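You operate a simulated robot arm through the tools that you are given. There is no shell and no other tool. Be economical: measure what you need, move in short steps, check, and stop when the job is done.

The job below is to be done with a simulated robot arm. You get a single attempt, and the scene is never put back.

Task
Gauge the green stack under the height dial and set the orange slider to its height.
Fine: leave the foot down on it.

Only the result counts: the job must be done as asked and must still hold three seconds after the hand-in. Knocking over, shifting, dropping, spilling or breaking anything else fails it.

Robot
A 6-joint arm with a two-finger parallel gripper on a trunk, on a base that drives. Base frame: it is fixed to the floor where the robot stands at the start and does not move with it; the origin is under the middle of the robot, x ahead of it, y to its left, z up; the surface under the hand at the start is at about z = 84. Readings come in cm, degrees, newtons and seconds.
With the tool pointing down near the work surface it reaches from about 58 to 94 cm from the robot's upright axis, wherever it stands. Its first joint turns from -149.0 to 149.0 degrees. Places, roughly: orange slider [60, -30, 90]; teal knob [50, -10, 90]. Payload 3.43 kg.
Tool frame: the origin (TCP) lies between the finger pads and is the grasp point; the fingertips stand 3.4 cm ahead of it; z points along the fingers, y is the line along which they close. Largest opening 12.8 cm; finger width 2.4, thickness 1.2; the body of the gripper, 4.8 by 13 cm, starts 9.6 cm behind the TCP.
Orientation is that of the tool frame in the base frame, as a unit quaternion [x, y, z, w]. With the fingers straight down and closing along the base's y, the tool's x points along the base's -x, its y along +y and its z along -z.

Tools
- The arm moves only by the tool play_rows. Its argument "commands" is a list of rows, each an object of numbers (a shift or turn left out is 0, a gripper value left out holds the last): "tx", "ty", "tz": the shift along the base's x, y, z in units of 500 mm (1.0 is 500 mm); "ax", "ay", "az": the turn, a rotation vector about the base's x, y, z in units of 45 degrees (1.0 is 45 degrees). In form: [{"tx": .., "ty": .., "tz": .., "ax": .., "ay": .., "az": ..}, ...]. A call has 1 to 8 rows; each row is the pose to reach, as a shift and turn from the pose commanded when the call began. "grip" is the gripper command, from -1 (fully open) to 1 (shut), values between in proportion, set as the call begins (left out, the last holds). A call with a number of a shift or a turn outside -1 to 1 is refused whole. Rows are played at 5 a second. More than 5 cm and 8.6 degrees between two rows, or a gripper value outside its range, and nothing of the call is played. A pose out of reach is approached as far as the arm can. The call stops where the force on the tool passes 40 N (or 10 N more than at its start, if that is more) or the arm is blocked; 0.2 s more then pass. The fingers move at their own pace (about 10.8 cm/s each) and stop on an object; they squeeze with about 35 N. The grip force told is the motor's: it shows also when the fingers shut on nothing. Time passes only in rows, and 0.2 s behind the last, so rows that repeat a pose let the fingers close. It gives the time, the measured TCP pose, the force on the tool (base axes), the opening and the grip force at its end, in the units of the frame above (readings bear some noise), with the torque about the TCP (base axes, N m) and any sound that the robot's microphone picked up.
- Cameras (640 x 400 px; columns grow to the right, rows downward): "scene" is now at [3.4, 16.47, 162.46]; the picture's right is [-0.03, -1.00, 0.00], its down [-0.75, 0.02, -0.66] and it looks along [0.66, -0.02, -0.75] (base axes); focal length 261 px, centre (320, 200). "wrist" rides on the gripper at [7.6, -1.1, -16] in the tool frame; the picture's right is [0.15, 0.99, 0.00], its down [-0.88, 0.13, -0.46] and it looks along [-0.45, 0.07, 0.89] (tool axes); focal length 234 px, centre (320, 200).
- capture(camera): a new picture of that camera. It takes no simulated time.
- lift_body(by): slides the trunk up (or, below 0, down) by that many cm; the arm and the scene camera ride with it, the base frame stays. It gives what a move gives, with no picture.
- drive_base(legs): drives the robot by 1 to 6 legs, each [ahead, turn to the left] in cm and degrees, along the robot's own axes; the way and the turn of a leg run together, so that a leg with both is an arc; at most 150 cm and 180 degrees a leg. The arm and the cameras ride along, it lands a little off, and it stops where it bumps. It gives what a move gives.
- pan_tilt(pan, tilt): turns the head with the scene camera to pan (to the left, within 155 degrees either way) and tilt (down, from -29 to 69), counted from straight ahead of the robot. It gives what a move gives.
- locate(camera, pixels): there is no depth. For up to 12 entries [column, row, z] of the newest picture of that camera ("zoom" is the newest enlarged one), the place [x, y] in the base frame at which the ray of that pixel passes the height z, good to about 0.2 cm. It takes no simulated time.
- inspect(camera, box): a new picture of the part [left, top, right, bottom] of that camera's present view, enlarged. It takes no simulated time.
- finish_job(): hands the job in; it is judged then, once.

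Go step by step. Measure first, check grasps and placings, and put right what went wrong. The budget is 80 turns and 52 pictures, counting those below and the enlarged ones. Unless the task says otherwise, let go and move clear before handing in, and close with one line.

The tools are called after "Emit:" by a JSON object that holds its "api" and its "payload". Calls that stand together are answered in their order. play_rows: Moves the arm, as the interface text tells. Its arguments: {"type":"object","properties":{"commands":{"type":"array"},"grip":{"type":"number"}},"required":["commands"]} The other tools are called the same way: lift_body (by) slides the trunk up or down; drive_base (legs) drives the base; pan_tilt (pan, tilt) turns the head that bears the scene camera; capture (camera) takes a picture; locate (camera, pixels) gives the place at which the rays of pixels pass given heights; inspect (camera, box) takes an enlarged picture of a part of a camera's view; finish_job () hands the job in.

At the start:

```text
clock: 0.0
eef_pos: [60.72, -32.72, 121.43]
orientation: [-0.007, 1.0, 0.001, 0.001]
force: [0.4, 0.0, 0.3]
torque: [0.03, 0.02, 0.0]
gripper_width: 12.8
finger_force: 0.1
trunk travel left (down, up): [-65.0, 6.0]
robot x, y, heading: [-0.04, -0.27, 0.0]
head pan, tilt: [-1.9, 48.6]
```

scene: 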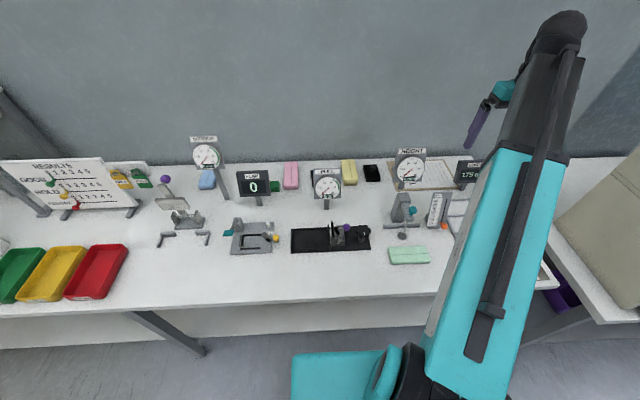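
wrist: 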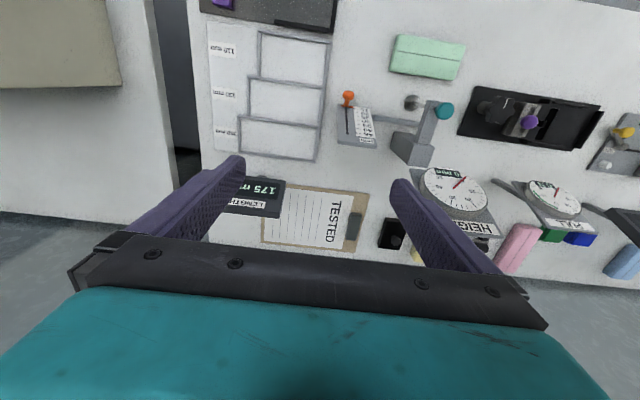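

The scene shows the HEIGHT gauge at (405,210), the green stack at (409,255) and the orange slider at (445,226). I'll look closer at them.

Emit:
{"api": "inspect", "payload": {"camera": "scene", "box": [360, 140, 480, 270]}}

Emit:
{"api": "inspect", "payload": {"camera": "wrist", "box": [320, 20, 520, 240]}}

```text
3.08 times, centred on (420, 205) of scene
```

zoom: 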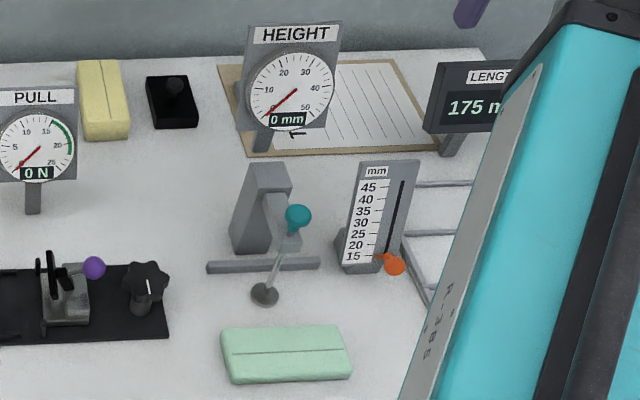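

```text
1.82 times, centred on (420, 130) of wrist
```

zoom: 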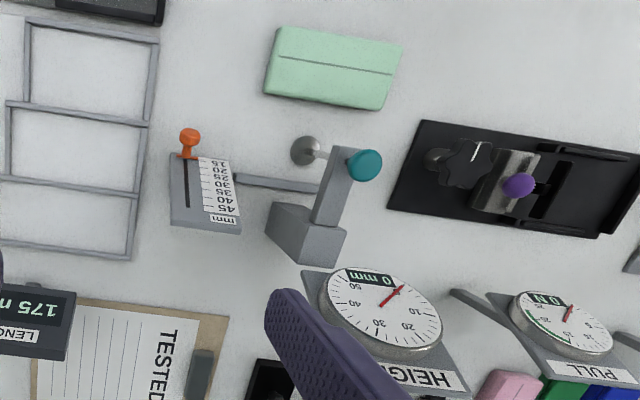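

I'll locate the main parts in the newest (wrist) zoom and in the scene image.

Emit:
{"api": "locate", "payload": {"camera": "zoom", "pixels": [[277, 27, 87], [402, 43, 87], [263, 93, 84], [382, 110, 84], [305, 150, 84.5], [365, 165, 94], [190, 135, 87], [190, 155, 85], [240, 178, 84], [337, 190, 84], [300, 260, 84]]}}

Emit:
{"api": "locate", "payload": {"camera": "scene", "pixels": [[388, 249, 87], [428, 247, 87], [392, 265, 84], [429, 262, 84], [402, 235, 84.5], [412, 210, 94], [444, 226, 87], [386, 227, 84], [424, 226, 84], [404, 221, 84]]}}

```text
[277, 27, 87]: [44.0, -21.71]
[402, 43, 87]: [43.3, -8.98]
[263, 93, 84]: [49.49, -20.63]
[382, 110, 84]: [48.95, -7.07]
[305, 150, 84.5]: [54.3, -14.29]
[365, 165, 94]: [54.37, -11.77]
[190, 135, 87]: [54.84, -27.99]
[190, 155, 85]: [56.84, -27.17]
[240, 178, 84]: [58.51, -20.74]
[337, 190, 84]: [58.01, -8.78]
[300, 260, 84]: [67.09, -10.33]
```

```text
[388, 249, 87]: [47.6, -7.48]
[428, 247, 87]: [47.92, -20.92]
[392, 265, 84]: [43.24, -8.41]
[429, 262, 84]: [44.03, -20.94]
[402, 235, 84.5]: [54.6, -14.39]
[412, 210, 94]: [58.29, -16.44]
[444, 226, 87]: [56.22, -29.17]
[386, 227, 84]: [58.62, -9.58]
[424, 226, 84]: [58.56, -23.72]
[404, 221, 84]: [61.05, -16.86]
```

Triangulating, the knob is at about (54.3,-14.2,98.9), straight over the foot (54.4,-14.3), and the stack spans x 43.5–49, y -21 to -7.5. These are too close for the arm, so I back the base off by 22 cm and look again.

Emit:
{"api": "drive_base", "payload": {"legs": [[-22, 0]]}}

Emit:
{"api": "inspect", "payload": {"camera": "wrist", "box": [260, 0, 640, 240]}}

Emit:
{"api": "capture", "payload": {"camera": "scene"}}

```text
clock: 1.8
eef_pos: [38.6, -32.84, 121.32]
orientation: [-0.006, 1.0, 0.001, 0.001]
force: [0.2, 0.4, 0.3]
torque: [-0.01, -0.02, -0.02]
gripper_width: 12.8
finger_force: 0.0
trunk travel left (down, up): [-65.0, 6.0]
robot x, y, heading: [-21.74, -0.4, -0.0]
head pan, tilt: [-1.9, 48.6]
```

```text
1.67 times, centred on (450, 120) of wrist
```

zoom: 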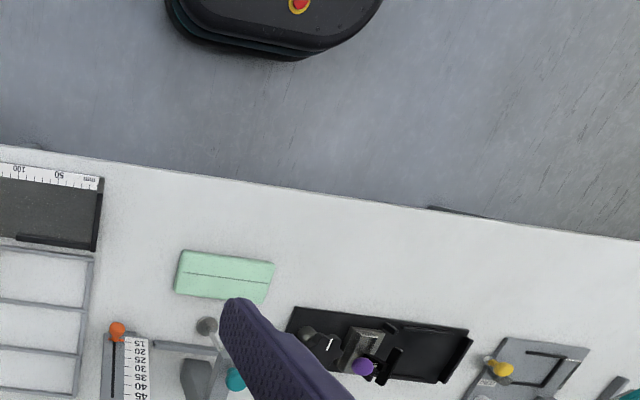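

```text
46 pictures are left
```

scene: 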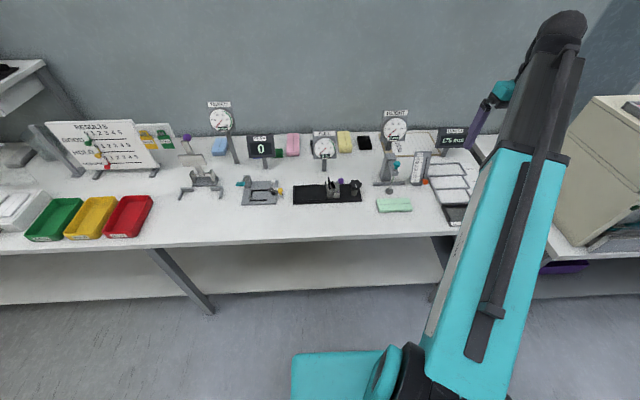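

The view is less steep now, so I zoom on the gauge, stack and slider.

Emit:
{"api": "inspect", "payload": {"camera": "scene", "box": [370, 145, 450, 220]}}

Emit:
{"api": "locate", "payload": {"camera": "scene", "pixels": [[396, 163, 98.9], [389, 191, 84.5], [377, 200, 87], [408, 198, 87], [380, 212, 84], [412, 209, 84]]}}

```text
5.33 times, centred on (410, 182) of scene
```

zoom: 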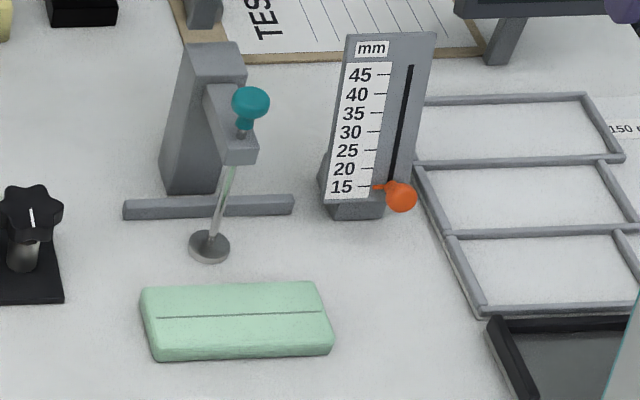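

```text
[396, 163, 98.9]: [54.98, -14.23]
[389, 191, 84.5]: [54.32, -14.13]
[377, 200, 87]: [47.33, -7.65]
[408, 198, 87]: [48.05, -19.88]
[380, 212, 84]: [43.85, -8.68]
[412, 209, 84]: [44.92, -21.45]
```

The zoom shows a vertical plunger (teal knob above, foot below), a fence bar behind it, and a scale with the orange slider at 15. I'll move above the knob at height, with the gripper partly closed.

Emit:
{"api": "play_rows", "payload": {"commands": [{"tx": 0.04, "ty": 0.047}, {"tx": 0.08, "ty": 0.093}, {"tx": 0.12, "ty": 0.14}, {"tx": 0.16, "ty": 0.186}, {"tx": 0.2, "ty": 0.233}, {"tx": 0.24, "ty": 0.28}, {"tx": 0.28, "ty": 0.326}, {"tx": 0.316, "ty": 0.372}], "grip": 0.2}}

Emit:
{"api": "capture", "payload": {"camera": "wrist"}}

Emit:
{"api": "capture", "payload": {"camera": "scene"}}

```text
clock: 2.6
eef_pos: [43.47, -27.11, 121.3]
orientation: [-0.013, 1.0, -0.003, 0.001]
force: [2.6, -10.9, -1.3]
torque: [1.88, 0.46, 0.93]
gripper_width: 5.12
finger_force: 0.0
trunk travel left (down, up): [-65.0, 6.0]
robot x, y, heading: [-21.69, -0.21, -0.2]
head pan, tilt: [-1.9, 48.6]
stopped in row 3: the force on the tool passed its limit at 59 N (the readings are from after the stop); the commanded pose is now the measured one
```

```text
44 pictures are left
```

wrist: 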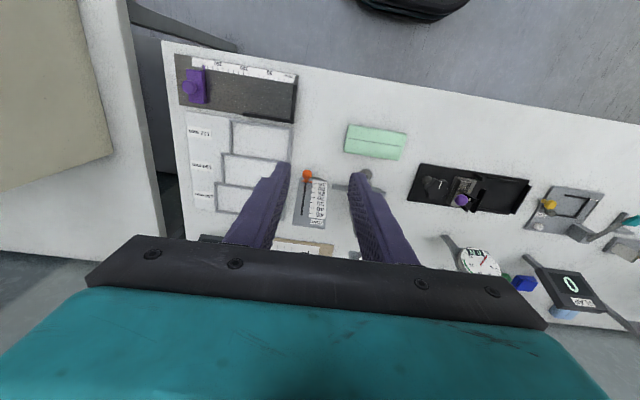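

```text
43 pictures are left
```

scene: 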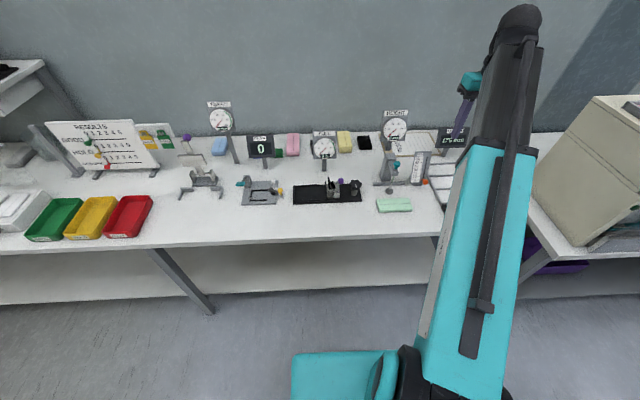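

Nothing is near the gripper in either picture, so the 59 N was probably an inertial jolt from the quick start. I check with a still row.

Emit:
{"api": "play_rows", "payload": {"commands": [{"tx": 0}, {"tx": 0}]}}

```text
clock: 3.2
eef_pos: [43.6, -27.16, 121.29]
orientation: [-0.014, 1.0, -0.002, 0.0]
force: [6.2, -19.7, -0.1]
torque: [3.3, 1.04, 1.68]
gripper_width: 5.14
finger_force: 0.1
trunk travel left (down, up): [-65.0, 6.0]
robot x, y, heading: [-21.93, -0.25, 0.3]
head pan, tilt: [-1.9, 48.6]
```

The steady force with its torque puts the contact about 16 cm above the TCP and 8 cm toward the robot, at the wrist camera mount. I turn the head to see what touches it.

Emit:
{"api": "pan_tilt", "payload": {"pan": -30, "tilt": 25}}

Emit:
{"api": "capture", "payload": {"camera": "scene"}}

```text
clock: 4.1
eef_pos: [43.61, -27.13, 121.29]
orientation: [-0.013, 1.0, -0.002, 0.0]
force: [7.4, -23.8, 1.7]
torque: [4.05, 1.43, 2.04]
gripper_width: 5.13
finger_force: 0.1
trunk travel left (down, up): [-65.0, 6.0]
robot x, y, heading: [-22.04, -0.17, 0.1]
head pan, tilt: [-30.0, 25.0]
```

```text
42 pictures are left
```

scene: 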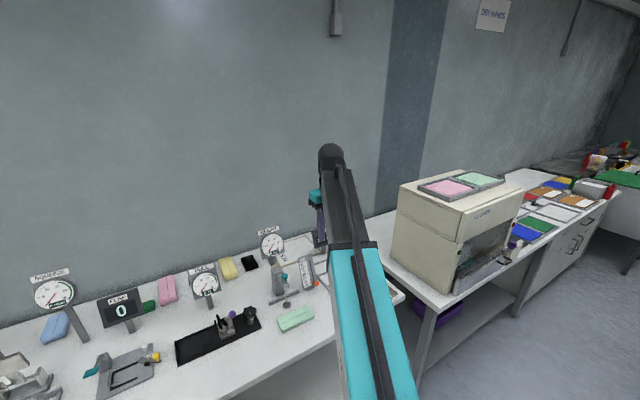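

Only the robot's own arm is near, so the wrist camera is touching the forearm: the tool must keep its start-like yaw relative to the arm. I'll back off, raise the trunk, and move the robot further left so that square tool work needs an arm azimuth near -28°.

Emit:
{"api": "play_rows", "payload": {"commands": [{"tx": -0.025, "ty": -0.03}, {"tx": -0.05, "ty": -0.06}, {"tx": -0.075, "ty": -0.09}, {"tx": -0.1, "ty": -0.115}, {"tx": -0.1, "ty": -0.115}]}}

Emit:
{"api": "lift_body", "payload": {"by": 5.5}}

Emit:
{"api": "drive_base", "payload": {"legs": [[0, 63.4], [22.4, 0], [0, -63.4]]}}

Emit:
{"api": "pan_tilt", "payload": {"pan": -30, "tilt": 45}}

Emit:
{"api": "capture", "payload": {"camera": "scene"}}

```text
clock: 5.3
eef_pos: [38.59, -32.81, 121.42]
orientation: [-0.012, 1.0, -0.001, 0.0]
force: [-0.4, -0.1, 0.8]
torque: [-0.02, -0.02, -0.02]
gripper_width: 5.14
finger_force: 0.1
trunk travel left (down, up): [-65.0, 6.0]
robot x, y, heading: [-21.9, -0.22, 0.3]
head pan, tilt: [-30.0, 25.0]
```

```text
clock: 6.3
eef_pos: [38.65, -32.9, 127.0]
orientation: [-0.012, 1.0, -0.001, 0.0]
force: [0.5, -0.4, -0.3]
torque: [0.0, -0.03, -0.01]
gripper_width: 5.12
finger_force: 0.0
trunk travel left (down, up): [-70.5, 0.5]
robot x, y, heading: [-21.97, -0.36, 0.2]
head pan, tilt: [-30.0, 25.0]
```

```text
clock: 15.8
eef_pos: [48.13, -13.54, 126.99]
orientation: [-0.006, 1.0, -0.002, 0.0]
force: [0.3, 1.2, 0.6]
torque: [-0.01, -0.03, -0.03]
gripper_width: 5.13
finger_force: 0.2
trunk travel left (down, up): [-70.5, 0.5]
robot x, y, heading: [-11.94, 18.61, -0.5]
head pan, tilt: [-30.0, 25.0]
```

```text
clock: 16.6
eef_pos: [48.22, -13.67, 126.92]
orientation: [-0.005, 1.0, -0.001, 0.0]
force: [0.3, 0.9, -0.3]
torque: [0.01, 0.0, -0.02]
gripper_width: 5.15
finger_force: 0.0
trunk travel left (down, up): [-70.5, 0.5]
robot x, y, heading: [-11.94, 18.01, -0.7]
head pan, tilt: [-30.0, 45.0]
```

```text
41 pictures are left
```

scene: 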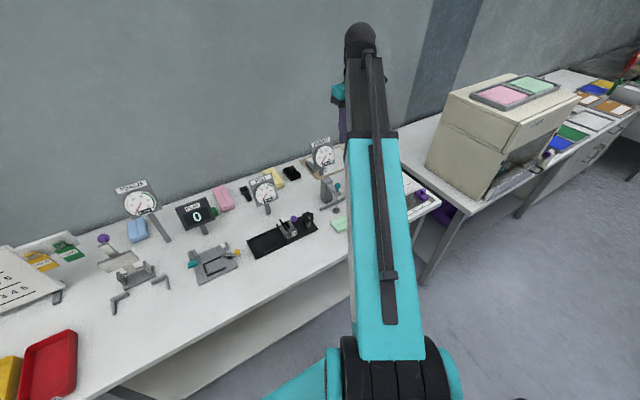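

The arm moved without trouble and the gripper is over the area at (48,-13.7). I check the wrist view.

Emit:
{"api": "capture", "payload": {"camera": "wrist"}}

```text
40 pictures are left
```

wrist: 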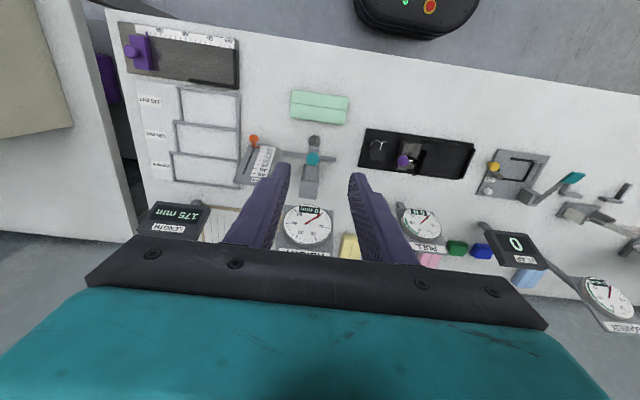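

Emit:
{"api": "locate", "payload": {"camera": "wrist", "pixels": [[313, 159, 98.9], [313, 140, 84.5], [254, 139, 86], [307, 225, 108], [292, 90, 86], [348, 98, 86], [289, 116, 84], [344, 125, 84], [253, 185, 84]]}}

Emit:
{"api": "inspect", "payload": {"camera": "wrist", "box": [230, 80, 360, 260]}}

```text
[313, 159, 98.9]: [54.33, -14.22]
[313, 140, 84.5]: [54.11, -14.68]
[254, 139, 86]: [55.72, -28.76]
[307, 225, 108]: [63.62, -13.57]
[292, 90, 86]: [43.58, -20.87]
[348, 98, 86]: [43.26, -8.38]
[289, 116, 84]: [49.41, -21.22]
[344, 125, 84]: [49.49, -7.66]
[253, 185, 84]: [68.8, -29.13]
```

```text
2.22 times, centred on (295, 170) of wrist
```

zoom: 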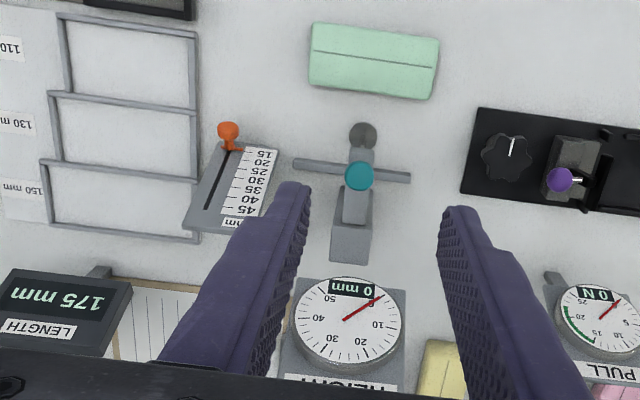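

Locates agree: knob (54.3,-14.2,98.9), stack centre (46.4,-14.5), slider knob about (55.7,-28.7). I'll move above the knob and down to z 113.

Emit:
{"api": "play_rows", "payload": {"commands": [{"tx": 0.03, "ty": -0.002}, {"tx": 0.06, "ty": -0.005}, {"tx": 0.1, "ty": -0.008}, {"tx": 0.124, "ty": -0.011, "tz": -0.04}, {"tx": 0.124, "ty": -0.011, "tz": -0.1}, {"tx": 0.124, "ty": -0.011, "tz": -0.17}, {"tx": 0.124, "ty": -0.011, "tz": -0.24}, {"tx": 0.124, "ty": -0.011, "tz": -0.28}]}}

Emit:
{"api": "capture", "payload": {"camera": "wrist"}}

```text
clock: 18.4
eef_pos: [54.42, -14.25, 112.73]
orientation: [-0.006, 1.0, 0.0, 0.0]
force: [0.1, -0.1, 0.0]
torque: [0.01, 0.0, 0.03]
gripper_width: 5.12
finger_force: 0.0
trunk travel left (down, up): [-70.5, 0.5]
robot x, y, heading: [-11.47, 18.11, -0.4]
head pan, tilt: [-30.0, 45.0]
```

```text
38 pictures are left
```

wrist: 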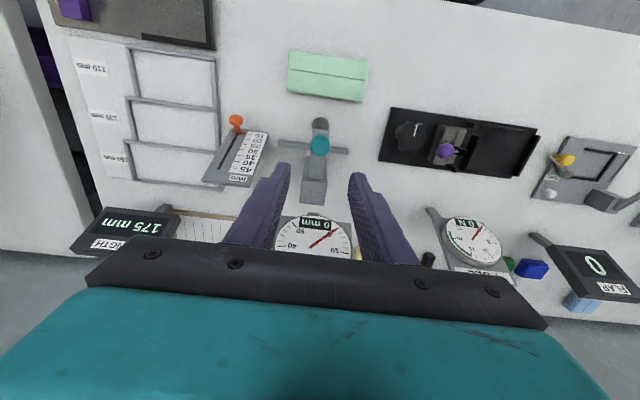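

The knob (320,146) is centred between the fingers. I descend to z≈100.

Emit:
{"api": "play_rows", "payload": {"commands": [{"tz": -0.04}, {"tz": -0.08}, {"tz": -0.12}, {"tz": -0.16}, {"tz": -0.2}, {"tz": -0.23}, {"tz": -0.258}]}}

Emit:
{"api": "capture", "payload": {"camera": "wrist"}}

```text
clock: 20.0
eef_pos: [54.6, -14.31, 99.9]
orientation: [-0.005, 1.0, -0.002, 0.0]
force: [0.4, -0.3, 0.2]
torque: [0.01, -0.01, -0.01]
gripper_width: 5.14
finger_force: 0.2
trunk travel left (down, up): [-70.5, 0.5]
robot x, y, heading: [-11.68, 18.44, -0.4]
head pan, tilt: [-30.0, 45.0]
```

```text
37 pictures are left
```

wrist: 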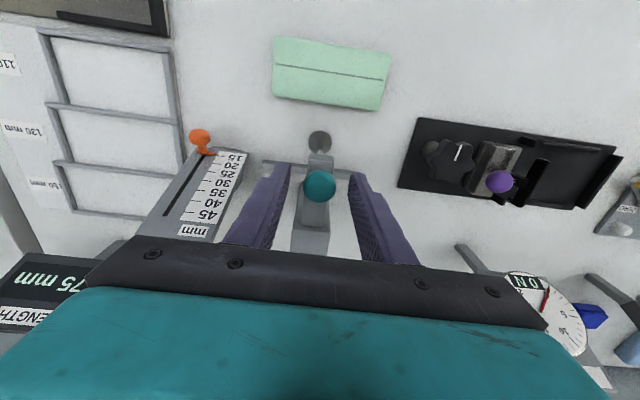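

The knob (319,186) is between the pads. I close and let the fingers settle.

Emit:
{"api": "play_rows", "payload": {"commands": [{"tz": 0}, {"tz": 0}, {"tz": 0}], "grip": 1}}

```text
clock: 20.8
eef_pos: [54.41, -14.28, 99.94]
orientation: [-0.005, 1.0, -0.002, 0.0]
force: [0.4, -3.9, -0.6]
torque: [-0.02, -0.16, -0.03]
gripper_width: 2.5
finger_force: 44.6
trunk travel left (down, up): [-70.5, 0.5]
robot x, y, heading: [-11.65, 18.34, -0.5]
head pan, tilt: [-30.0, 45.0]
```

Held at 2.5 cm. I lift slowly by 3 cm.

Emit:
{"api": "play_rows", "payload": {"commands": [{"tz": 0.01}, {"tz": 0.02}, {"tz": 0.03}, {"tz": 0.04}, {"tz": 0.05}, {"tz": 0.06}, {"tz": 0.06}]}}

Emit:
{"api": "inspect", "payload": {"camera": "scene", "box": [290, 130, 360, 240]}}

```text
clock: 22.4
eef_pos: [54.44, -14.28, 102.9]
orientation: [-0.005, 1.0, -0.001, 0.0]
force: [2.5, -3.3, -1.1]
torque: [0.02, -0.11, 0.01]
gripper_width: 2.51
finger_force: 45.1
trunk travel left (down, up): [-70.5, 0.5]
robot x, y, heading: [-11.91, 18.26, -0.3]
head pan, tilt: [-30.0, 45.0]
```

```text
3.64 times, centred on (325, 185) of scene
```

zoom: 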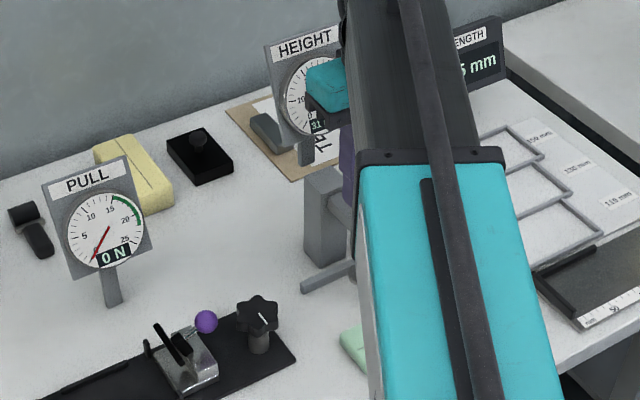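

The knob rose freely and the dial shows about 31. I lift a further 1.5 cm, then open gently to see whether it stays up.

Emit:
{"api": "play_rows", "payload": {"commands": [{"tz": 0.01}, {"tz": 0.02}, {"tz": 0.03}, {"tz": 0.03}]}}

Emit:
{"api": "play_rows", "payload": {"commands": [{"tz": 0}, {"tz": 0}, {"tz": 0}], "grip": 0.2}}

Emit:
{"api": "capture", "payload": {"camera": "wrist"}}

```text
clock: 23.4
eef_pos: [54.36, -14.3, 104.43]
orientation: [-0.005, 1.0, 0.0, 0.0]
force: [0.0, -3.0, -0.2]
torque: [0.02, -0.08, 0.0]
gripper_width: 2.51
finger_force: 44.6
trunk travel left (down, up): [-70.5, 0.5]
robot x, y, heading: [-12.06, 18.35, -0.3]
head pan, tilt: [-30.0, 45.0]
```

```text
clock: 24.2
eef_pos: [54.47, -14.3, 104.55]
orientation: [-0.006, 1.0, -0.001, 0.0]
force: [-0.1, 0.1, 0.1]
torque: [-0.02, 0.01, 0.01]
gripper_width: 5.11
finger_force: 0.1
trunk travel left (down, up): [-70.5, 0.5]
robot x, y, heading: [-12.12, 18.35, -0.5]
head pan, tilt: [-30.0, 45.0]
```

```text
35 pictures are left
```

wrist: 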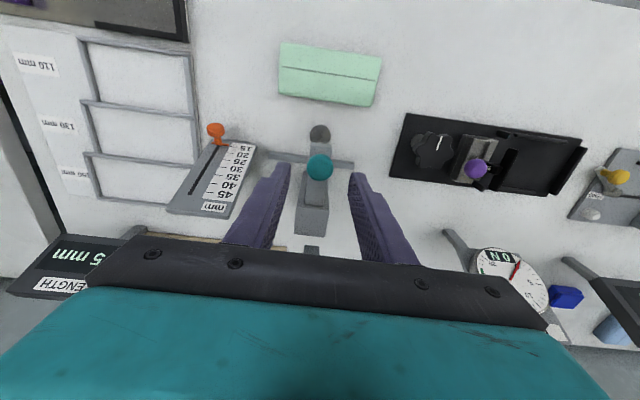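

The knob (320,166) looks smaller and lower relative to the fingers, so it seems to have dropped on release. I check the dial.

Emit:
{"api": "inspect", "payload": {"camera": "scene", "box": [300, 130, 350, 215]}}

Emit:
{"api": "locate", "payload": {"camera": "wrist", "pixels": [[320, 166, 98.9], [320, 166, 103.5], [320, 133, 84.5], [320, 133, 89]]}}

```text
4.71 times, centred on (325, 172) of scene
```

zoom: 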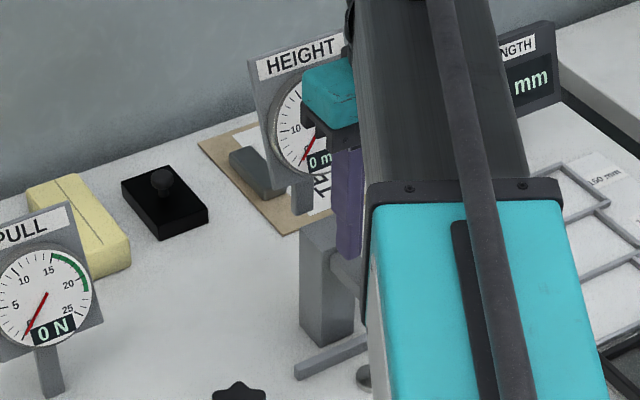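

```text
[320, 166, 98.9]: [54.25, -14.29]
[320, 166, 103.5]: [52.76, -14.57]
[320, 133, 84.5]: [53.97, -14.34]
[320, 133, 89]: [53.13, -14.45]
```

It dropped to 0. I'll re-grip and lift to the end of travel, to see whether it latches there.

Emit:
{"api": "play_rows", "payload": {"commands": [{"tz": -0.03}, {"tz": -0.06}, {"tz": -0.092}, {"tz": -0.092}]}}

Emit:
{"api": "play_rows", "payload": {"commands": [{"tz": 0}, {"tz": 0}, {"tz": 0}], "grip": 1}}

Emit:
{"api": "play_rows", "payload": {"commands": [{"tz": 0.03}, {"tz": 0.06}, {"tz": 0.085}, {"tz": 0.095}, {"tz": 0.105}, {"tz": 0.115}, {"tz": 0.125}, {"tz": 0.135}]}}

```text
clock: 25.2
eef_pos: [54.43, -14.12, 99.77]
orientation: [-0.006, 1.0, -0.002, 0.0]
force: [0.9, -0.2, 0.0]
torque: [0.01, 0.01, 0.01]
gripper_width: 5.11
finger_force: 0.0
trunk travel left (down, up): [-70.5, 0.5]
robot x, y, heading: [-11.98, 18.36, -0.2]
head pan, tilt: [-30.0, 45.0]
```

```text
clock: 26.0
eef_pos: [54.3, -14.3, 99.81]
orientation: [-0.005, 1.0, -0.003, 0.0]
force: [1.0, -5.6, -0.2]
torque: [-0.05, -0.09, -0.04]
gripper_width: 2.49
finger_force: 45.2
trunk travel left (down, up): [-70.5, 0.5]
robot x, y, heading: [-11.7, 18.33, -0.3]
head pan, tilt: [-30.0, 45.0]
```

```text
clock: 27.8
eef_pos: [54.46, -14.29, 106.36]
orientation: [-0.005, 1.0, 0.001, -0.002]
force: [-4.5, 5.2, -36.7]
torque: [0.05, -0.05, -0.04]
gripper_width: 2.55
finger_force: 44.7
trunk travel left (down, up): [-70.5, 0.5]
robot x, y, heading: [-11.96, 18.46, -0.5]
head pan, tilt: [-30.0, 45.0]
```

The end stop is reached (−37 N). I ease by 3 mm and release to see whether it holds.

Emit:
{"api": "play_rows", "payload": {"commands": [{"tz": -0.006}, {"tz": -0.006}]}}

Emit:
{"api": "inspect", "payload": {"camera": "scene", "box": [300, 130, 350, 215]}}

Emit:
{"api": "play_rows", "payload": {"commands": [{"tz": 0}, {"tz": 0}], "grip": 0.2}}

Emit:
{"api": "inspect", "payload": {"camera": "wrist", "box": [240, 100, 400, 200]}}

```text
clock: 28.4
eef_pos: [54.4, -14.25, 106.28]
orientation: [-0.005, 1.0, -0.002, 0.0]
force: [-0.6, 3.4, -18.0]
torque: [0.13, 0.87, -0.05]
gripper_width: 2.51
finger_force: 44.8
trunk travel left (down, up): [-70.5, 0.5]
robot x, y, heading: [-11.26, 18.21, -0.6]
head pan, tilt: [-30.0, 45.0]
```

```text
4.71 times, centred on (325, 172) of scene
```

zoom: 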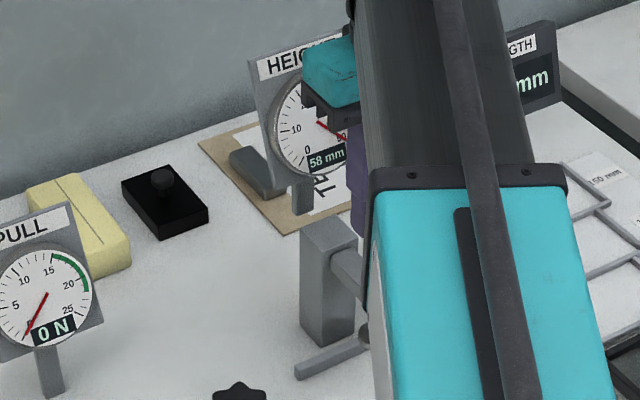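

```text
clock: 29.0
eef_pos: [54.34, -14.3, 106.39]
orientation: [-0.005, 1.0, -0.001, 0.001]
force: [-0.6, 0.1, -0.6]
torque: [-0.03, -0.04, -0.01]
gripper_width: 5.13
finger_force: 0.1
trunk travel left (down, up): [-70.5, 0.5]
robot x, y, heading: [-12.17, 18.42, -0.4]
head pan, tilt: [-30.0, 45.0]
```

```text
4.00 times, centred on (320, 150) of wrist
```

zoom: 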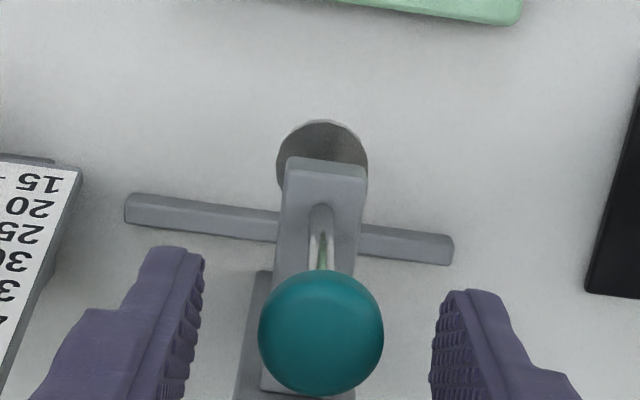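

The knob now sits high with its rod visible under it, so it latched at the top (58 mm). I'll rise clear, retreat to −x and open to 9 cm, to push the stack from its near side.

Emit:
{"api": "play_rows", "payload": {"commands": [{"tz": 0.03}, {"tz": 0.07}, {"tz": 0.11}, {"tz": 0.14}, {"tz": 0.14, "tx": -0.03}, {"tz": 0.14, "tx": -0.07}, {"tz": 0.14, "tx": -0.11}, {"tz": 0.14, "tx": -0.15}]}}

Emit:
{"api": "play_rows", "payload": {"commands": [{"tx": -0.04, "ty": 0.0}, {"tx": -0.08, "ty": -0.002}, {"tx": -0.11, "ty": -0.004}, {"tx": -0.13, "ty": -0.006}, {"tx": -0.13, "ty": -0.006, "tz": -0.03}], "grip": -0.4}}

Emit:
{"api": "capture", "payload": {"camera": "wrist"}}

Emit:
{"api": "capture", "payload": {"camera": "scene"}}

```text
clock: 30.8
eef_pos: [46.74, -14.25, 113.22]
orientation: [-0.005, 1.0, -0.001, 0.001]
force: [0.0, -0.1, -0.2]
torque: [0.02, -0.03, 0.03]
gripper_width: 5.14
finger_force: 0.1
trunk travel left (down, up): [-70.5, 0.5]
robot x, y, heading: [-11.92, 18.24, -0.2]
head pan, tilt: [-30.0, 45.0]
```

```text
clock: 32.0
eef_pos: [40.42, -14.53, 111.73]
orientation: [-0.005, 1.0, -0.001, 0.0]
force: [-0.2, 0.2, -1.0]
torque: [0.0, -0.01, 0.0]
gripper_width: 8.99
finger_force: 0.0
trunk travel left (down, up): [-70.5, 0.5]
robot x, y, heading: [-11.96, 18.73, -0.4]
head pan, tilt: [-30.0, 45.0]
```

```text
31 pictures are left
```

wrist: 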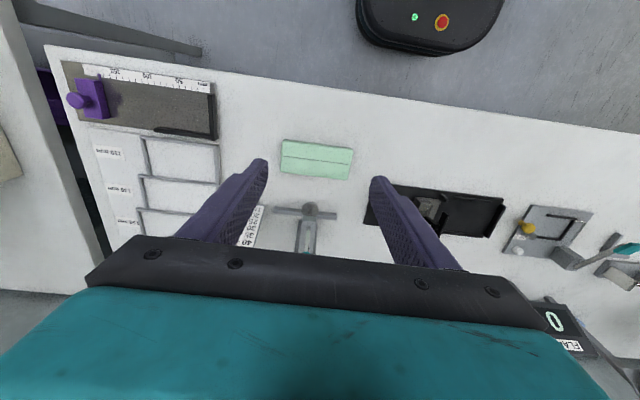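

```text
30 pictures are left
```

scene: 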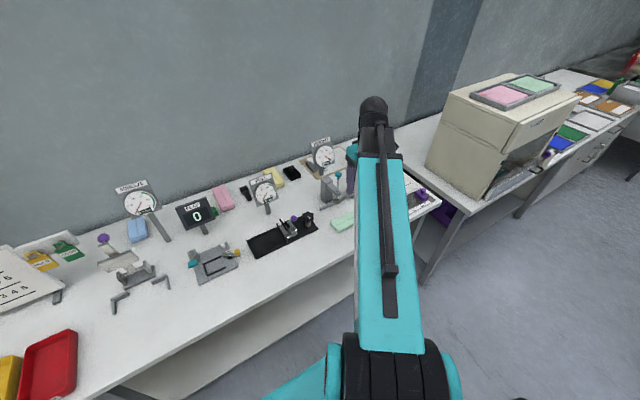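

The plunger is still up. Now I descend behind the stack to TCP z 88.4.

Emit:
{"api": "play_rows", "payload": {"commands": [{"tz": -0.05}, {"tz": -0.12}, {"tz": -0.19}, {"tz": -0.26}, {"tz": -0.33}, {"tz": -0.39}, {"tz": -0.44}, {"tz": -0.466}]}}

Emit:
{"api": "capture", "payload": {"camera": "wrist"}}

Emit:
{"api": "inspect", "payload": {"camera": "scene", "box": [290, 130, 400, 250]}}

```text
clock: 33.8
eef_pos: [40.45, -14.67, 88.36]
orientation: [-0.006, 1.0, 0.0, 0.0]
force: [-0.6, 0.2, 0.1]
torque: [0.02, 0.04, 0.01]
gripper_width: 8.96
finger_force: 0.1
trunk travel left (down, up): [-70.5, 0.5]
robot x, y, heading: [-11.57, 18.21, -0.5]
head pan, tilt: [-30.0, 45.0]
```

```text
29 pictures are left
```

wrist: 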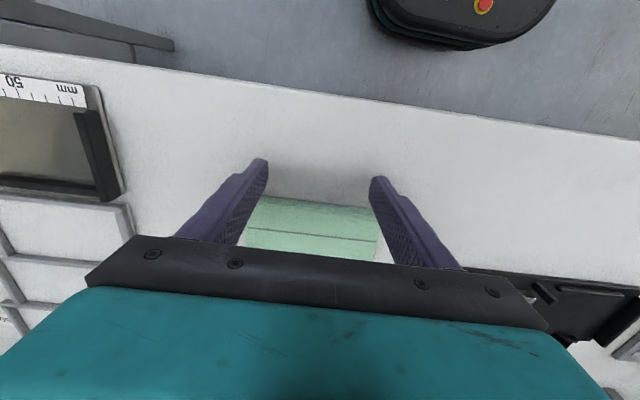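

```text
3.33 times, centred on (345, 190) of scene
```

zoom: 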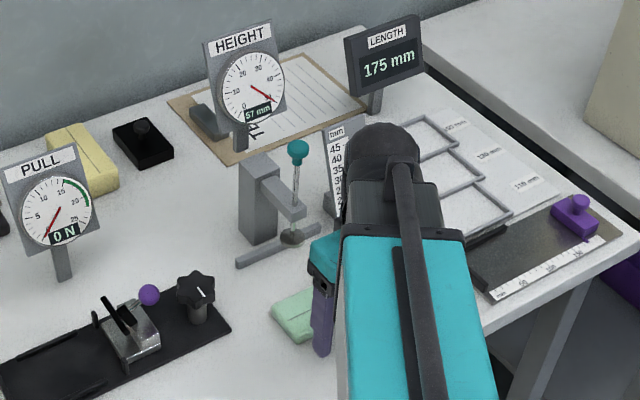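

The dial shows 57 mm latched and the fingers stand behind the stack. I push it +x until its near face is about at x 50.8.

Emit:
{"api": "play_rows", "payload": {"commands": [{"tx": 0.025}, {"tx": 0.048}, {"tx": 0.072}, {"tx": 0.096}, {"tx": 0.12}, {"tx": 0.144}, {"tx": 0.164}, {"tx": 0.183}]}}

Emit:
{"api": "inspect", "payload": {"camera": "scene", "box": [290, 130, 400, 250]}}

```text
clock: 35.6
eef_pos: [49.47, -14.52, 88.57]
orientation: [-0.005, 1.0, -0.001, 0.001]
force: [0.2, 0.3, -0.2]
torque: [0.0, 0.0, 0.02]
gripper_width: 8.98
finger_force: 0.1
trunk travel left (down, up): [-70.5, 0.5]
robot x, y, heading: [-12.02, 18.22, -0.6]
head pan, tilt: [-30.0, 45.0]
```

```text
3.33 times, centred on (345, 190) of scene
```

zoom: 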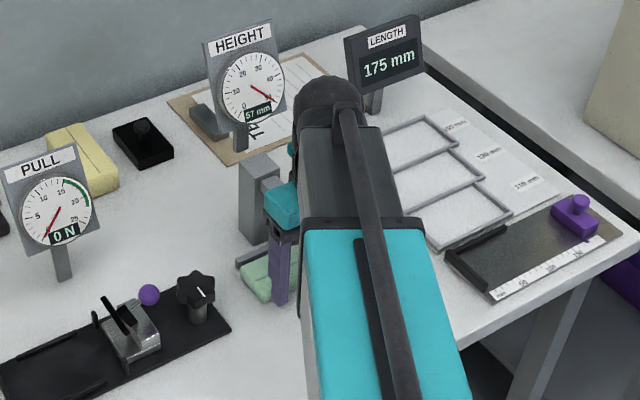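

The stack moved up toward the fence under the foot. I retreat and rise to view it.

Emit:
{"api": "play_rows", "payload": {"commands": [{"tx": -0.03}, {"tx": -0.07}, {"tx": -0.11}, {"tx": -0.15}, {"tx": -0.15, "tz": 0.06}, {"tx": -0.15, "tz": 0.13}, {"tx": -0.15, "tz": 0.2}, {"tx": -0.15, "tz": 0.26}]}}

Emit:
{"api": "play_rows", "payload": {"commands": [{"tz": 0.06}, {"tz": 0.12}, {"tz": 0.18}, {"tz": 0.23}], "grip": 0.2}}

Emit:
{"api": "inspect", "payload": {"camera": "wrist", "box": [220, 120, 420, 260]}}

Emit:
{"api": "inspect", "payload": {"camera": "scene", "box": [300, 150, 370, 240]}}

```text
clock: 37.4
eef_pos: [42.03, -14.54, 101.57]
orientation: [-0.005, 1.0, -0.003, 0.001]
force: [-0.4, 0.2, -0.3]
torque: [0.03, -0.02, 0.01]
gripper_width: 8.97
finger_force: 0.0
trunk travel left (down, up): [-70.5, 0.5]
robot x, y, heading: [-12.1, 18.2, -0.6]
head pan, tilt: [-30.0, 45.0]
```

```text
clock: 38.4
eef_pos: [42.08, -14.61, 113.07]
orientation: [-0.005, 1.0, -0.002, 0.0]
force: [0.2, -0.1, 0.0]
torque: [-0.02, -0.01, -0.02]
gripper_width: 5.12
finger_force: 0.1
trunk travel left (down, up): [-70.5, 0.5]
robot x, y, heading: [-11.98, 18.6, -0.5]
head pan, tilt: [-30.0, 45.0]
```

```text
2.86 times, centred on (320, 190) of wrist
```

zoom: 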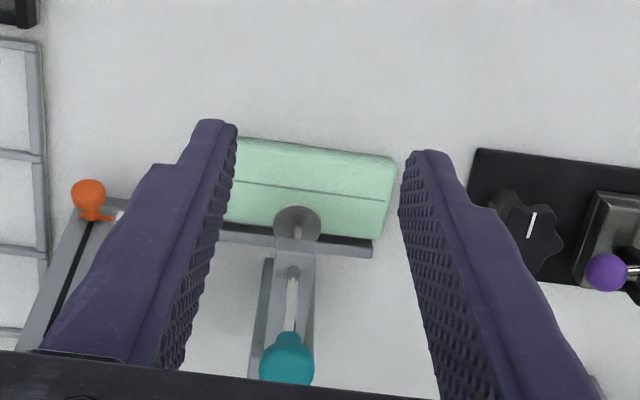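

```text
4.44 times, centred on (335, 195) of scene
```

zoom: 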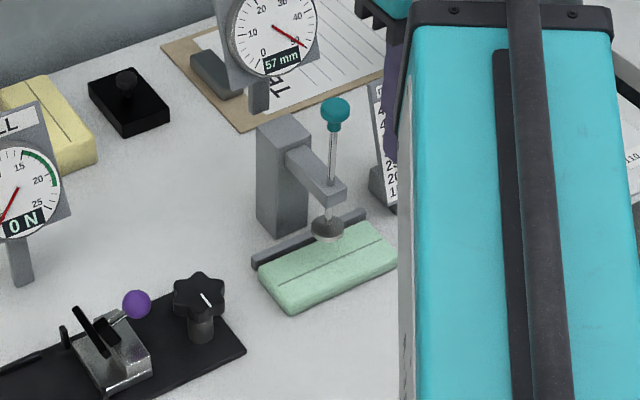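

The stack lies under the foot against the fence region. Now I go back over the knob (now at z≈104.7) to grip and lower it.

Emit:
{"api": "play_rows", "payload": {"commands": [{"tz": 0.02, "tx": 0.03}, {"tz": 0.02, "tx": 0.08, "ty": 0.002}, {"tz": 0.02, "tx": 0.13, "ty": 0.004}, {"tz": 0.02, "tx": 0.18, "ty": 0.006}, {"tz": 0.02, "tx": 0.22, "ty": 0.006}, {"tz": 0.02, "tx": 0.247, "ty": 0.006}, {"tz": -0.03, "tx": 0.247, "ty": 0.006}, {"tz": -0.06, "tx": 0.247, "ty": 0.006}]}}

Emit:
{"api": "capture", "payload": {"camera": "wrist"}}

```text
clock: 40.2
eef_pos: [54.45, -14.33, 110.06]
orientation: [-0.006, 1.0, -0.001, 0.001]
force: [-0.4, 0.2, 0.3]
torque: [0.0, 0.01, 0.0]
gripper_width: 5.09
finger_force: 0.1
trunk travel left (down, up): [-70.5, 0.5]
robot x, y, heading: [-11.71, 18.05, -0.5]
head pan, tilt: [-30.0, 45.0]
```

```text
24 pictures are left
```

wrist: 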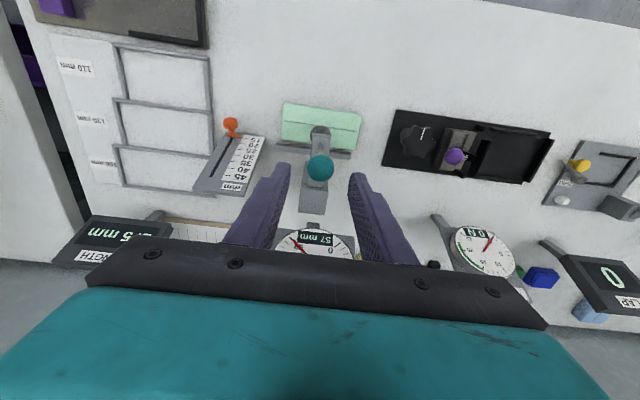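

The knob (320,168) is centred. I descend to 105.7, close, and lower in small steps.

Emit:
{"api": "play_rows", "payload": {"commands": [{"tz": -0.03}, {"tz": -0.06}, {"tz": -0.087}, {"tz": -0.087}]}}

Emit:
{"api": "play_rows", "payload": {"commands": [{"tz": 0}, {"tz": 0}, {"tz": 0}], "grip": 1}}

Emit:
{"api": "play_rows", "payload": {"commands": [{"tz": -0.008}, {"tz": -0.016}, {"tz": -0.024}, {"tz": -0.032}, {"tz": -0.032}]}}

Emit:
{"api": "capture", "payload": {"camera": "wrist"}}

```text
clock: 41.2
eef_pos: [54.45, -14.26, 105.6]
orientation: [-0.006, 1.0, -0.001, -0.001]
force: [-0.5, 0.0, 0.5]
torque: [0.0, 0.0, -0.02]
gripper_width: 5.12
finger_force: 0.1
trunk travel left (down, up): [-70.5, 0.5]
robot x, y, heading: [-11.73, 18.25, -0.1]
head pan, tilt: [-30.0, 45.0]
```

```text
clock: 42.0
eef_pos: [54.46, -14.27, 105.58]
orientation: [-0.005, 1.0, -0.002, 0.001]
force: [0.4, 0.5, -1.0]
torque: [0.07, -0.02, -0.05]
gripper_width: 2.49
finger_force: 45.6
trunk travel left (down, up): [-70.5, 0.5]
robot x, y, heading: [-12.0, 18.6, -0.0]
head pan, tilt: [-30.0, 45.0]
```

```text
clock: 43.2
eef_pos: [54.35, -14.26, 103.98]
orientation: [-0.006, 1.0, -0.001, -0.001]
force: [1.8, 0.3, 0.2]
torque: [0.06, -0.15, 0.0]
gripper_width: 2.5
finger_force: 45.0
trunk travel left (down, up): [-70.5, 0.5]
robot x, y, heading: [-11.92, 18.2, -0.3]
head pan, tilt: [-30.0, 45.0]
```

```text
23 pictures are left
```

wrist: 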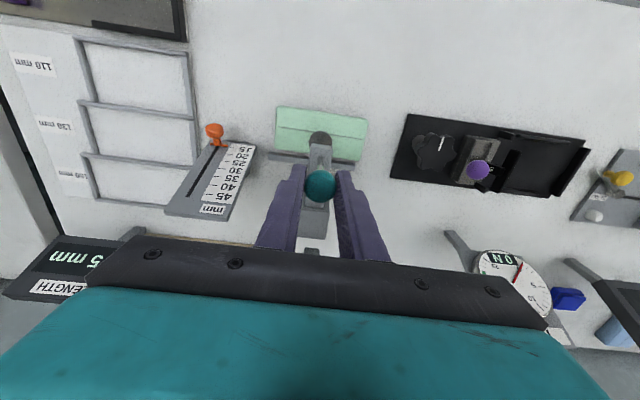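

It lowers freely. I continue down in 2–3 mm steps, watching the force.

Emit:
{"api": "play_rows", "payload": {"commands": [{"tz": -0.006}, {"tz": -0.012}, {"tz": -0.018}, {"tz": -0.022}]}}

Emit:
{"api": "inspect", "payload": {"camera": "scene", "box": [300, 130, 350, 240]}}

```text
clock: 44.2
eef_pos: [54.47, -14.24, 102.95]
orientation: [-0.004, 1.0, -0.002, 0.0]
force: [1.9, 0.5, -0.5]
torque: [0.05, -0.01, 0.0]
gripper_width: 2.5
finger_force: 45.3
trunk travel left (down, up): [-70.5, 0.5]
robot x, y, heading: [-11.85, 17.97, -0.2]
head pan, tilt: [-30.0, 45.0]
```

```text
3.64 times, centred on (325, 185) of scene
```

zoom: 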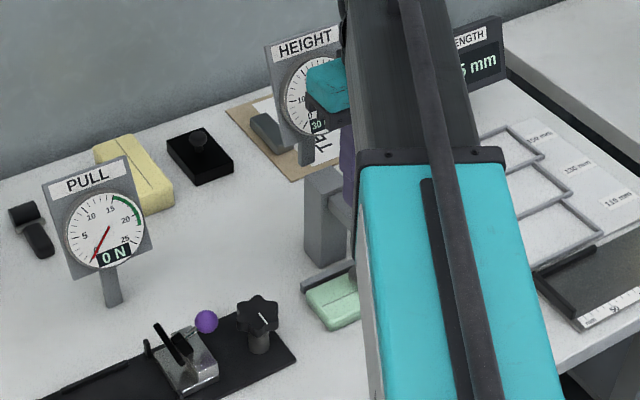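

The dial reads 30 with no contact yet. I go on in small steps.

Emit:
{"api": "play_rows", "payload": {"commands": [{"tz": -0.003}, {"tz": -0.006}, {"tz": -0.009}, {"tz": -0.012}]}}

Emit:
{"api": "play_rows", "payload": {"commands": [{"tz": -0.003}, {"tz": -0.006}]}}

```text
clock: 45.2
eef_pos: [54.43, -14.21, 102.3]
orientation: [-0.005, 1.0, -0.001, 0.0]
force: [1.2, 1.0, -0.8]
torque: [0.05, 0.14, 0.0]
gripper_width: 2.5
finger_force: 45.0
trunk travel left (down, up): [-70.5, 0.5]
robot x, y, heading: [-11.57, 18.28, -0.4]
head pan, tilt: [-30.0, 45.0]
```

```text
clock: 45.8
eef_pos: [54.44, -14.28, 102.08]
orientation: [-0.005, 1.0, -0.002, 0.0]
force: [0.1, -0.4, -0.7]
torque: [0.05, -0.03, 0.04]
gripper_width: 2.5
finger_force: 44.8
trunk travel left (down, up): [-70.5, 0.5]
robot x, y, heading: [-11.61, 18.08, -0.2]
head pan, tilt: [-30.0, 45.0]
```

Emit:
{"api": "play_rows", "payload": {"commands": [{"tz": -0.003}, {"tz": -0.006}]}}

Emit:
{"api": "play_rows", "payload": {"commands": [{"tz": -0.003}, {"tz": -0.006}]}}

```text
clock: 46.4
eef_pos: [54.43, -14.27, 101.93]
orientation: [-0.005, 1.0, -0.002, 0.0]
force: [3.7, -0.5, 11.6]
torque: [0.05, 1.0, -0.05]
gripper_width: 2.5
finger_force: 45.2
trunk travel left (down, up): [-70.5, 0.5]
robot x, y, heading: [-11.78, 18.25, -0.5]
head pan, tilt: [-30.0, 45.0]
```

```text
clock: 47.0
eef_pos: [54.34, -14.35, 101.72]
orientation: [-0.005, 1.0, -0.002, 0.002]
force: [6.2, -4.9, 35.7]
torque: [0.01, 0.1, -0.01]
gripper_width: 2.52
finger_force: 45.1
trunk travel left (down, up): [-70.5, 0.5]
robot x, y, heading: [-11.8, 17.9, -0.3]
head pan, tilt: [-30.0, 45.0]
```

Contact is firm (36 N), so the foot rests on the stack. I ease up, release and rise to read the dial.

Emit:
{"api": "play_rows", "payload": {"commands": [{"tz": 0.004}, {"tz": 0.007}, {"tz": 0.007}]}}

Emit:
{"api": "play_rows", "payload": {"commands": [{"tz": 0}, {"tz": 0}, {"tz": 0.05}, {"tz": 0.11}, {"tz": 0.17}, {"tz": 0.22}], "grip": 0.2}}

Emit:
{"api": "inspect", "payload": {"camera": "wrist", "box": [220, 100, 420, 260]}}

```text
clock: 47.8
eef_pos: [54.33, -14.31, 101.82]
orientation: [-0.006, 1.0, -0.002, 0.001]
force: [8.8, -6.2, 18.2]
torque: [-0.03, -0.97, 0.01]
gripper_width: 2.49
finger_force: 44.8
trunk travel left (down, up): [-70.5, 0.5]
robot x, y, heading: [-12.07, 18.13, -0.4]
head pan, tilt: [-30.0, 45.0]
```

```text
clock: 49.2
eef_pos: [54.47, -14.16, 112.75]
orientation: [-0.005, 1.0, -0.001, 0.0]
force: [-0.9, 0.3, 0.3]
torque: [0.0, 0.0, 0.02]
gripper_width: 5.13
finger_force: 0.2
trunk travel left (down, up): [-70.5, 0.5]
robot x, y, heading: [-11.61, 18.03, -0.6]
head pan, tilt: [-30.0, 45.0]
```

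```text
2.50 times, centred on (320, 180) of wrist
```

zoom: 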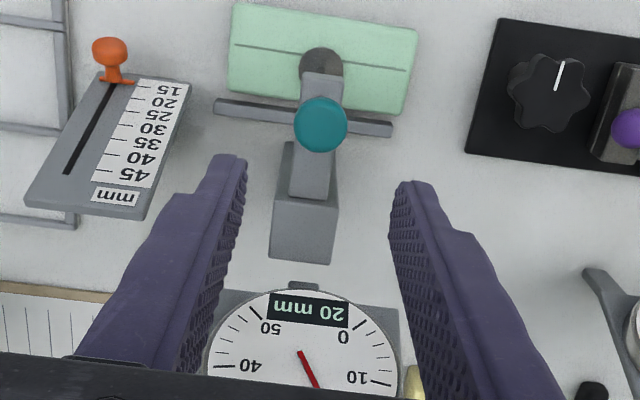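

The dial reads 20 mm with the foot on the stack. Now I move over toward the slider for a look.

Emit:
{"api": "play_rows", "payload": {"commands": [{"tx": -0.02, "ty": -0.03}, {"tx": -0.03, "ty": -0.07}, {"tx": -0.04, "ty": -0.11}, {"tx": -0.05, "ty": -0.15}, {"tx": -0.06, "ty": -0.19}, {"tx": -0.06, "ty": -0.23}, {"tx": -0.06, "ty": -0.26}, {"tx": -0.06, "ty": -0.276}]}}

Emit:
{"api": "inspect", "payload": {"camera": "scene", "box": [290, 130, 400, 240]}}

Emit:
{"api": "inspect", "payload": {"camera": "wrist", "box": [240, 80, 400, 240]}}

```text
clock: 51.0
eef_pos: [51.3, -28.1, 112.78]
orientation: [-0.006, 1.0, -0.001, 0.0]
force: [-0.7, 0.1, 0.2]
torque: [0.0, -0.03, 0.02]
gripper_width: 5.11
finger_force: 0.0
trunk travel left (down, up): [-70.5, 0.5]
robot x, y, heading: [-11.79, 18.1, -0.2]
head pan, tilt: [-30.0, 45.0]
```

```text
3.64 times, centred on (345, 185) of scene
```

zoom: 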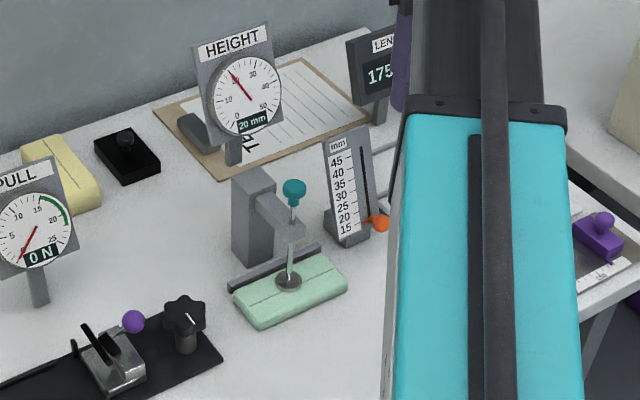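

```text
2.50 times, centred on (320, 160) of wrist
```

zoom: 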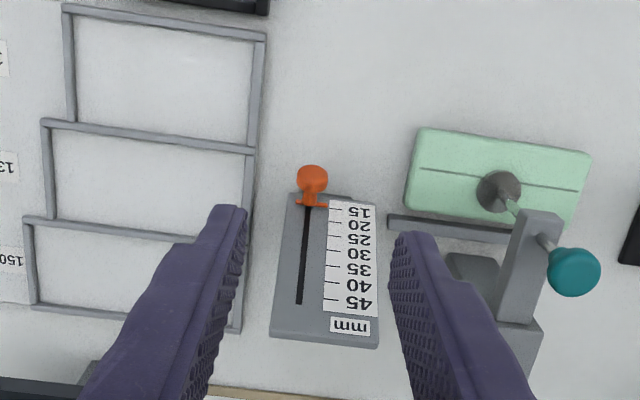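

Both views now show the scale (15–45, slider at 15). I triangulate the slot ends and orange knob.

Emit:
{"api": "locate", "payload": {"camera": "zoom", "pixels": [[313, 176, 86], [313, 176, 92], [307, 205, 86], [307, 205, 92], [300, 303, 90], [300, 303, 100], [330, 209, 87], [329, 222, 88], [328, 300, 95], [286, 335, 84]]}}

Emit:
{"api": "locate", "payload": {"camera": "scene", "pixels": [[361.8, 191.3, 86], [361.8, 191.3, 92], [358.2, 189.1, 86], [358.2, 189.1, 92], [356.5, 170.7, 90], [356.5, 170.7, 100]]}}

```text
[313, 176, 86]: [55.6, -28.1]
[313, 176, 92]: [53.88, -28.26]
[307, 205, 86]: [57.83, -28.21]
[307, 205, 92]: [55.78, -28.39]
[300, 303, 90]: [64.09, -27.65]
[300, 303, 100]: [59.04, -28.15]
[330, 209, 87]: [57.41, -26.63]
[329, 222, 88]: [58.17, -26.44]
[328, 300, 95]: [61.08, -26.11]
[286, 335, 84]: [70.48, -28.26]
```

```text
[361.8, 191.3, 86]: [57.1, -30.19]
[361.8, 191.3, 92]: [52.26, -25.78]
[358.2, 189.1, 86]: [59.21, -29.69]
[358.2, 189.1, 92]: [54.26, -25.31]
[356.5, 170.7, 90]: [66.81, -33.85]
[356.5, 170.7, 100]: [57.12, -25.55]
```

The orange knob is at (54.8,-28.1,88.9) and the slot rises backward (about dx 4.3, dz 7.0 from 15 to 45). I descend around the knob with the fingers open along y.

Emit:
{"api": "play_rows", "payload": {"commands": [{"tx": 0.02, "tz": -0.05}, {"tx": 0.045, "tz": -0.12}, {"tx": 0.06, "tz": -0.19}, {"tx": 0.06, "tz": -0.26}, {"tx": 0.06, "tz": -0.32}, {"tx": 0.06, "tz": -0.37}]}}

Emit:
{"api": "capture", "payload": {"camera": "wrist"}}

```text
clock: 52.4
eef_pos: [54.44, -28.03, 94.21]
orientation: [-0.005, 1.0, -0.001, 0.0]
force: [0.2, 0.4, -0.8]
torque: [0.01, -0.05, 0.01]
gripper_width: 5.11
finger_force: 0.1
trunk travel left (down, up): [-70.5, 0.5]
robot x, y, heading: [-11.99, 18.24, -0.4]
head pan, tilt: [-30.0, 45.0]
```

```text
18 pictures are left
```

wrist: 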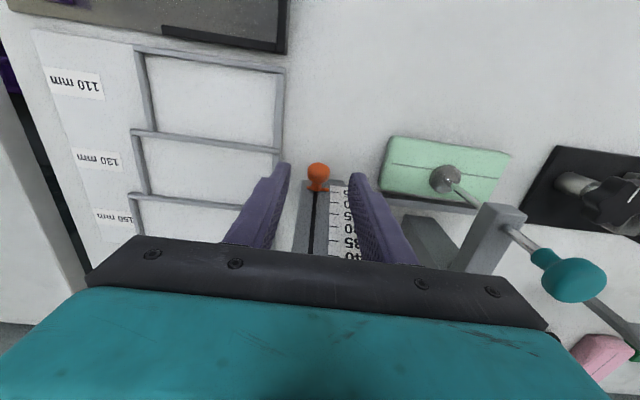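

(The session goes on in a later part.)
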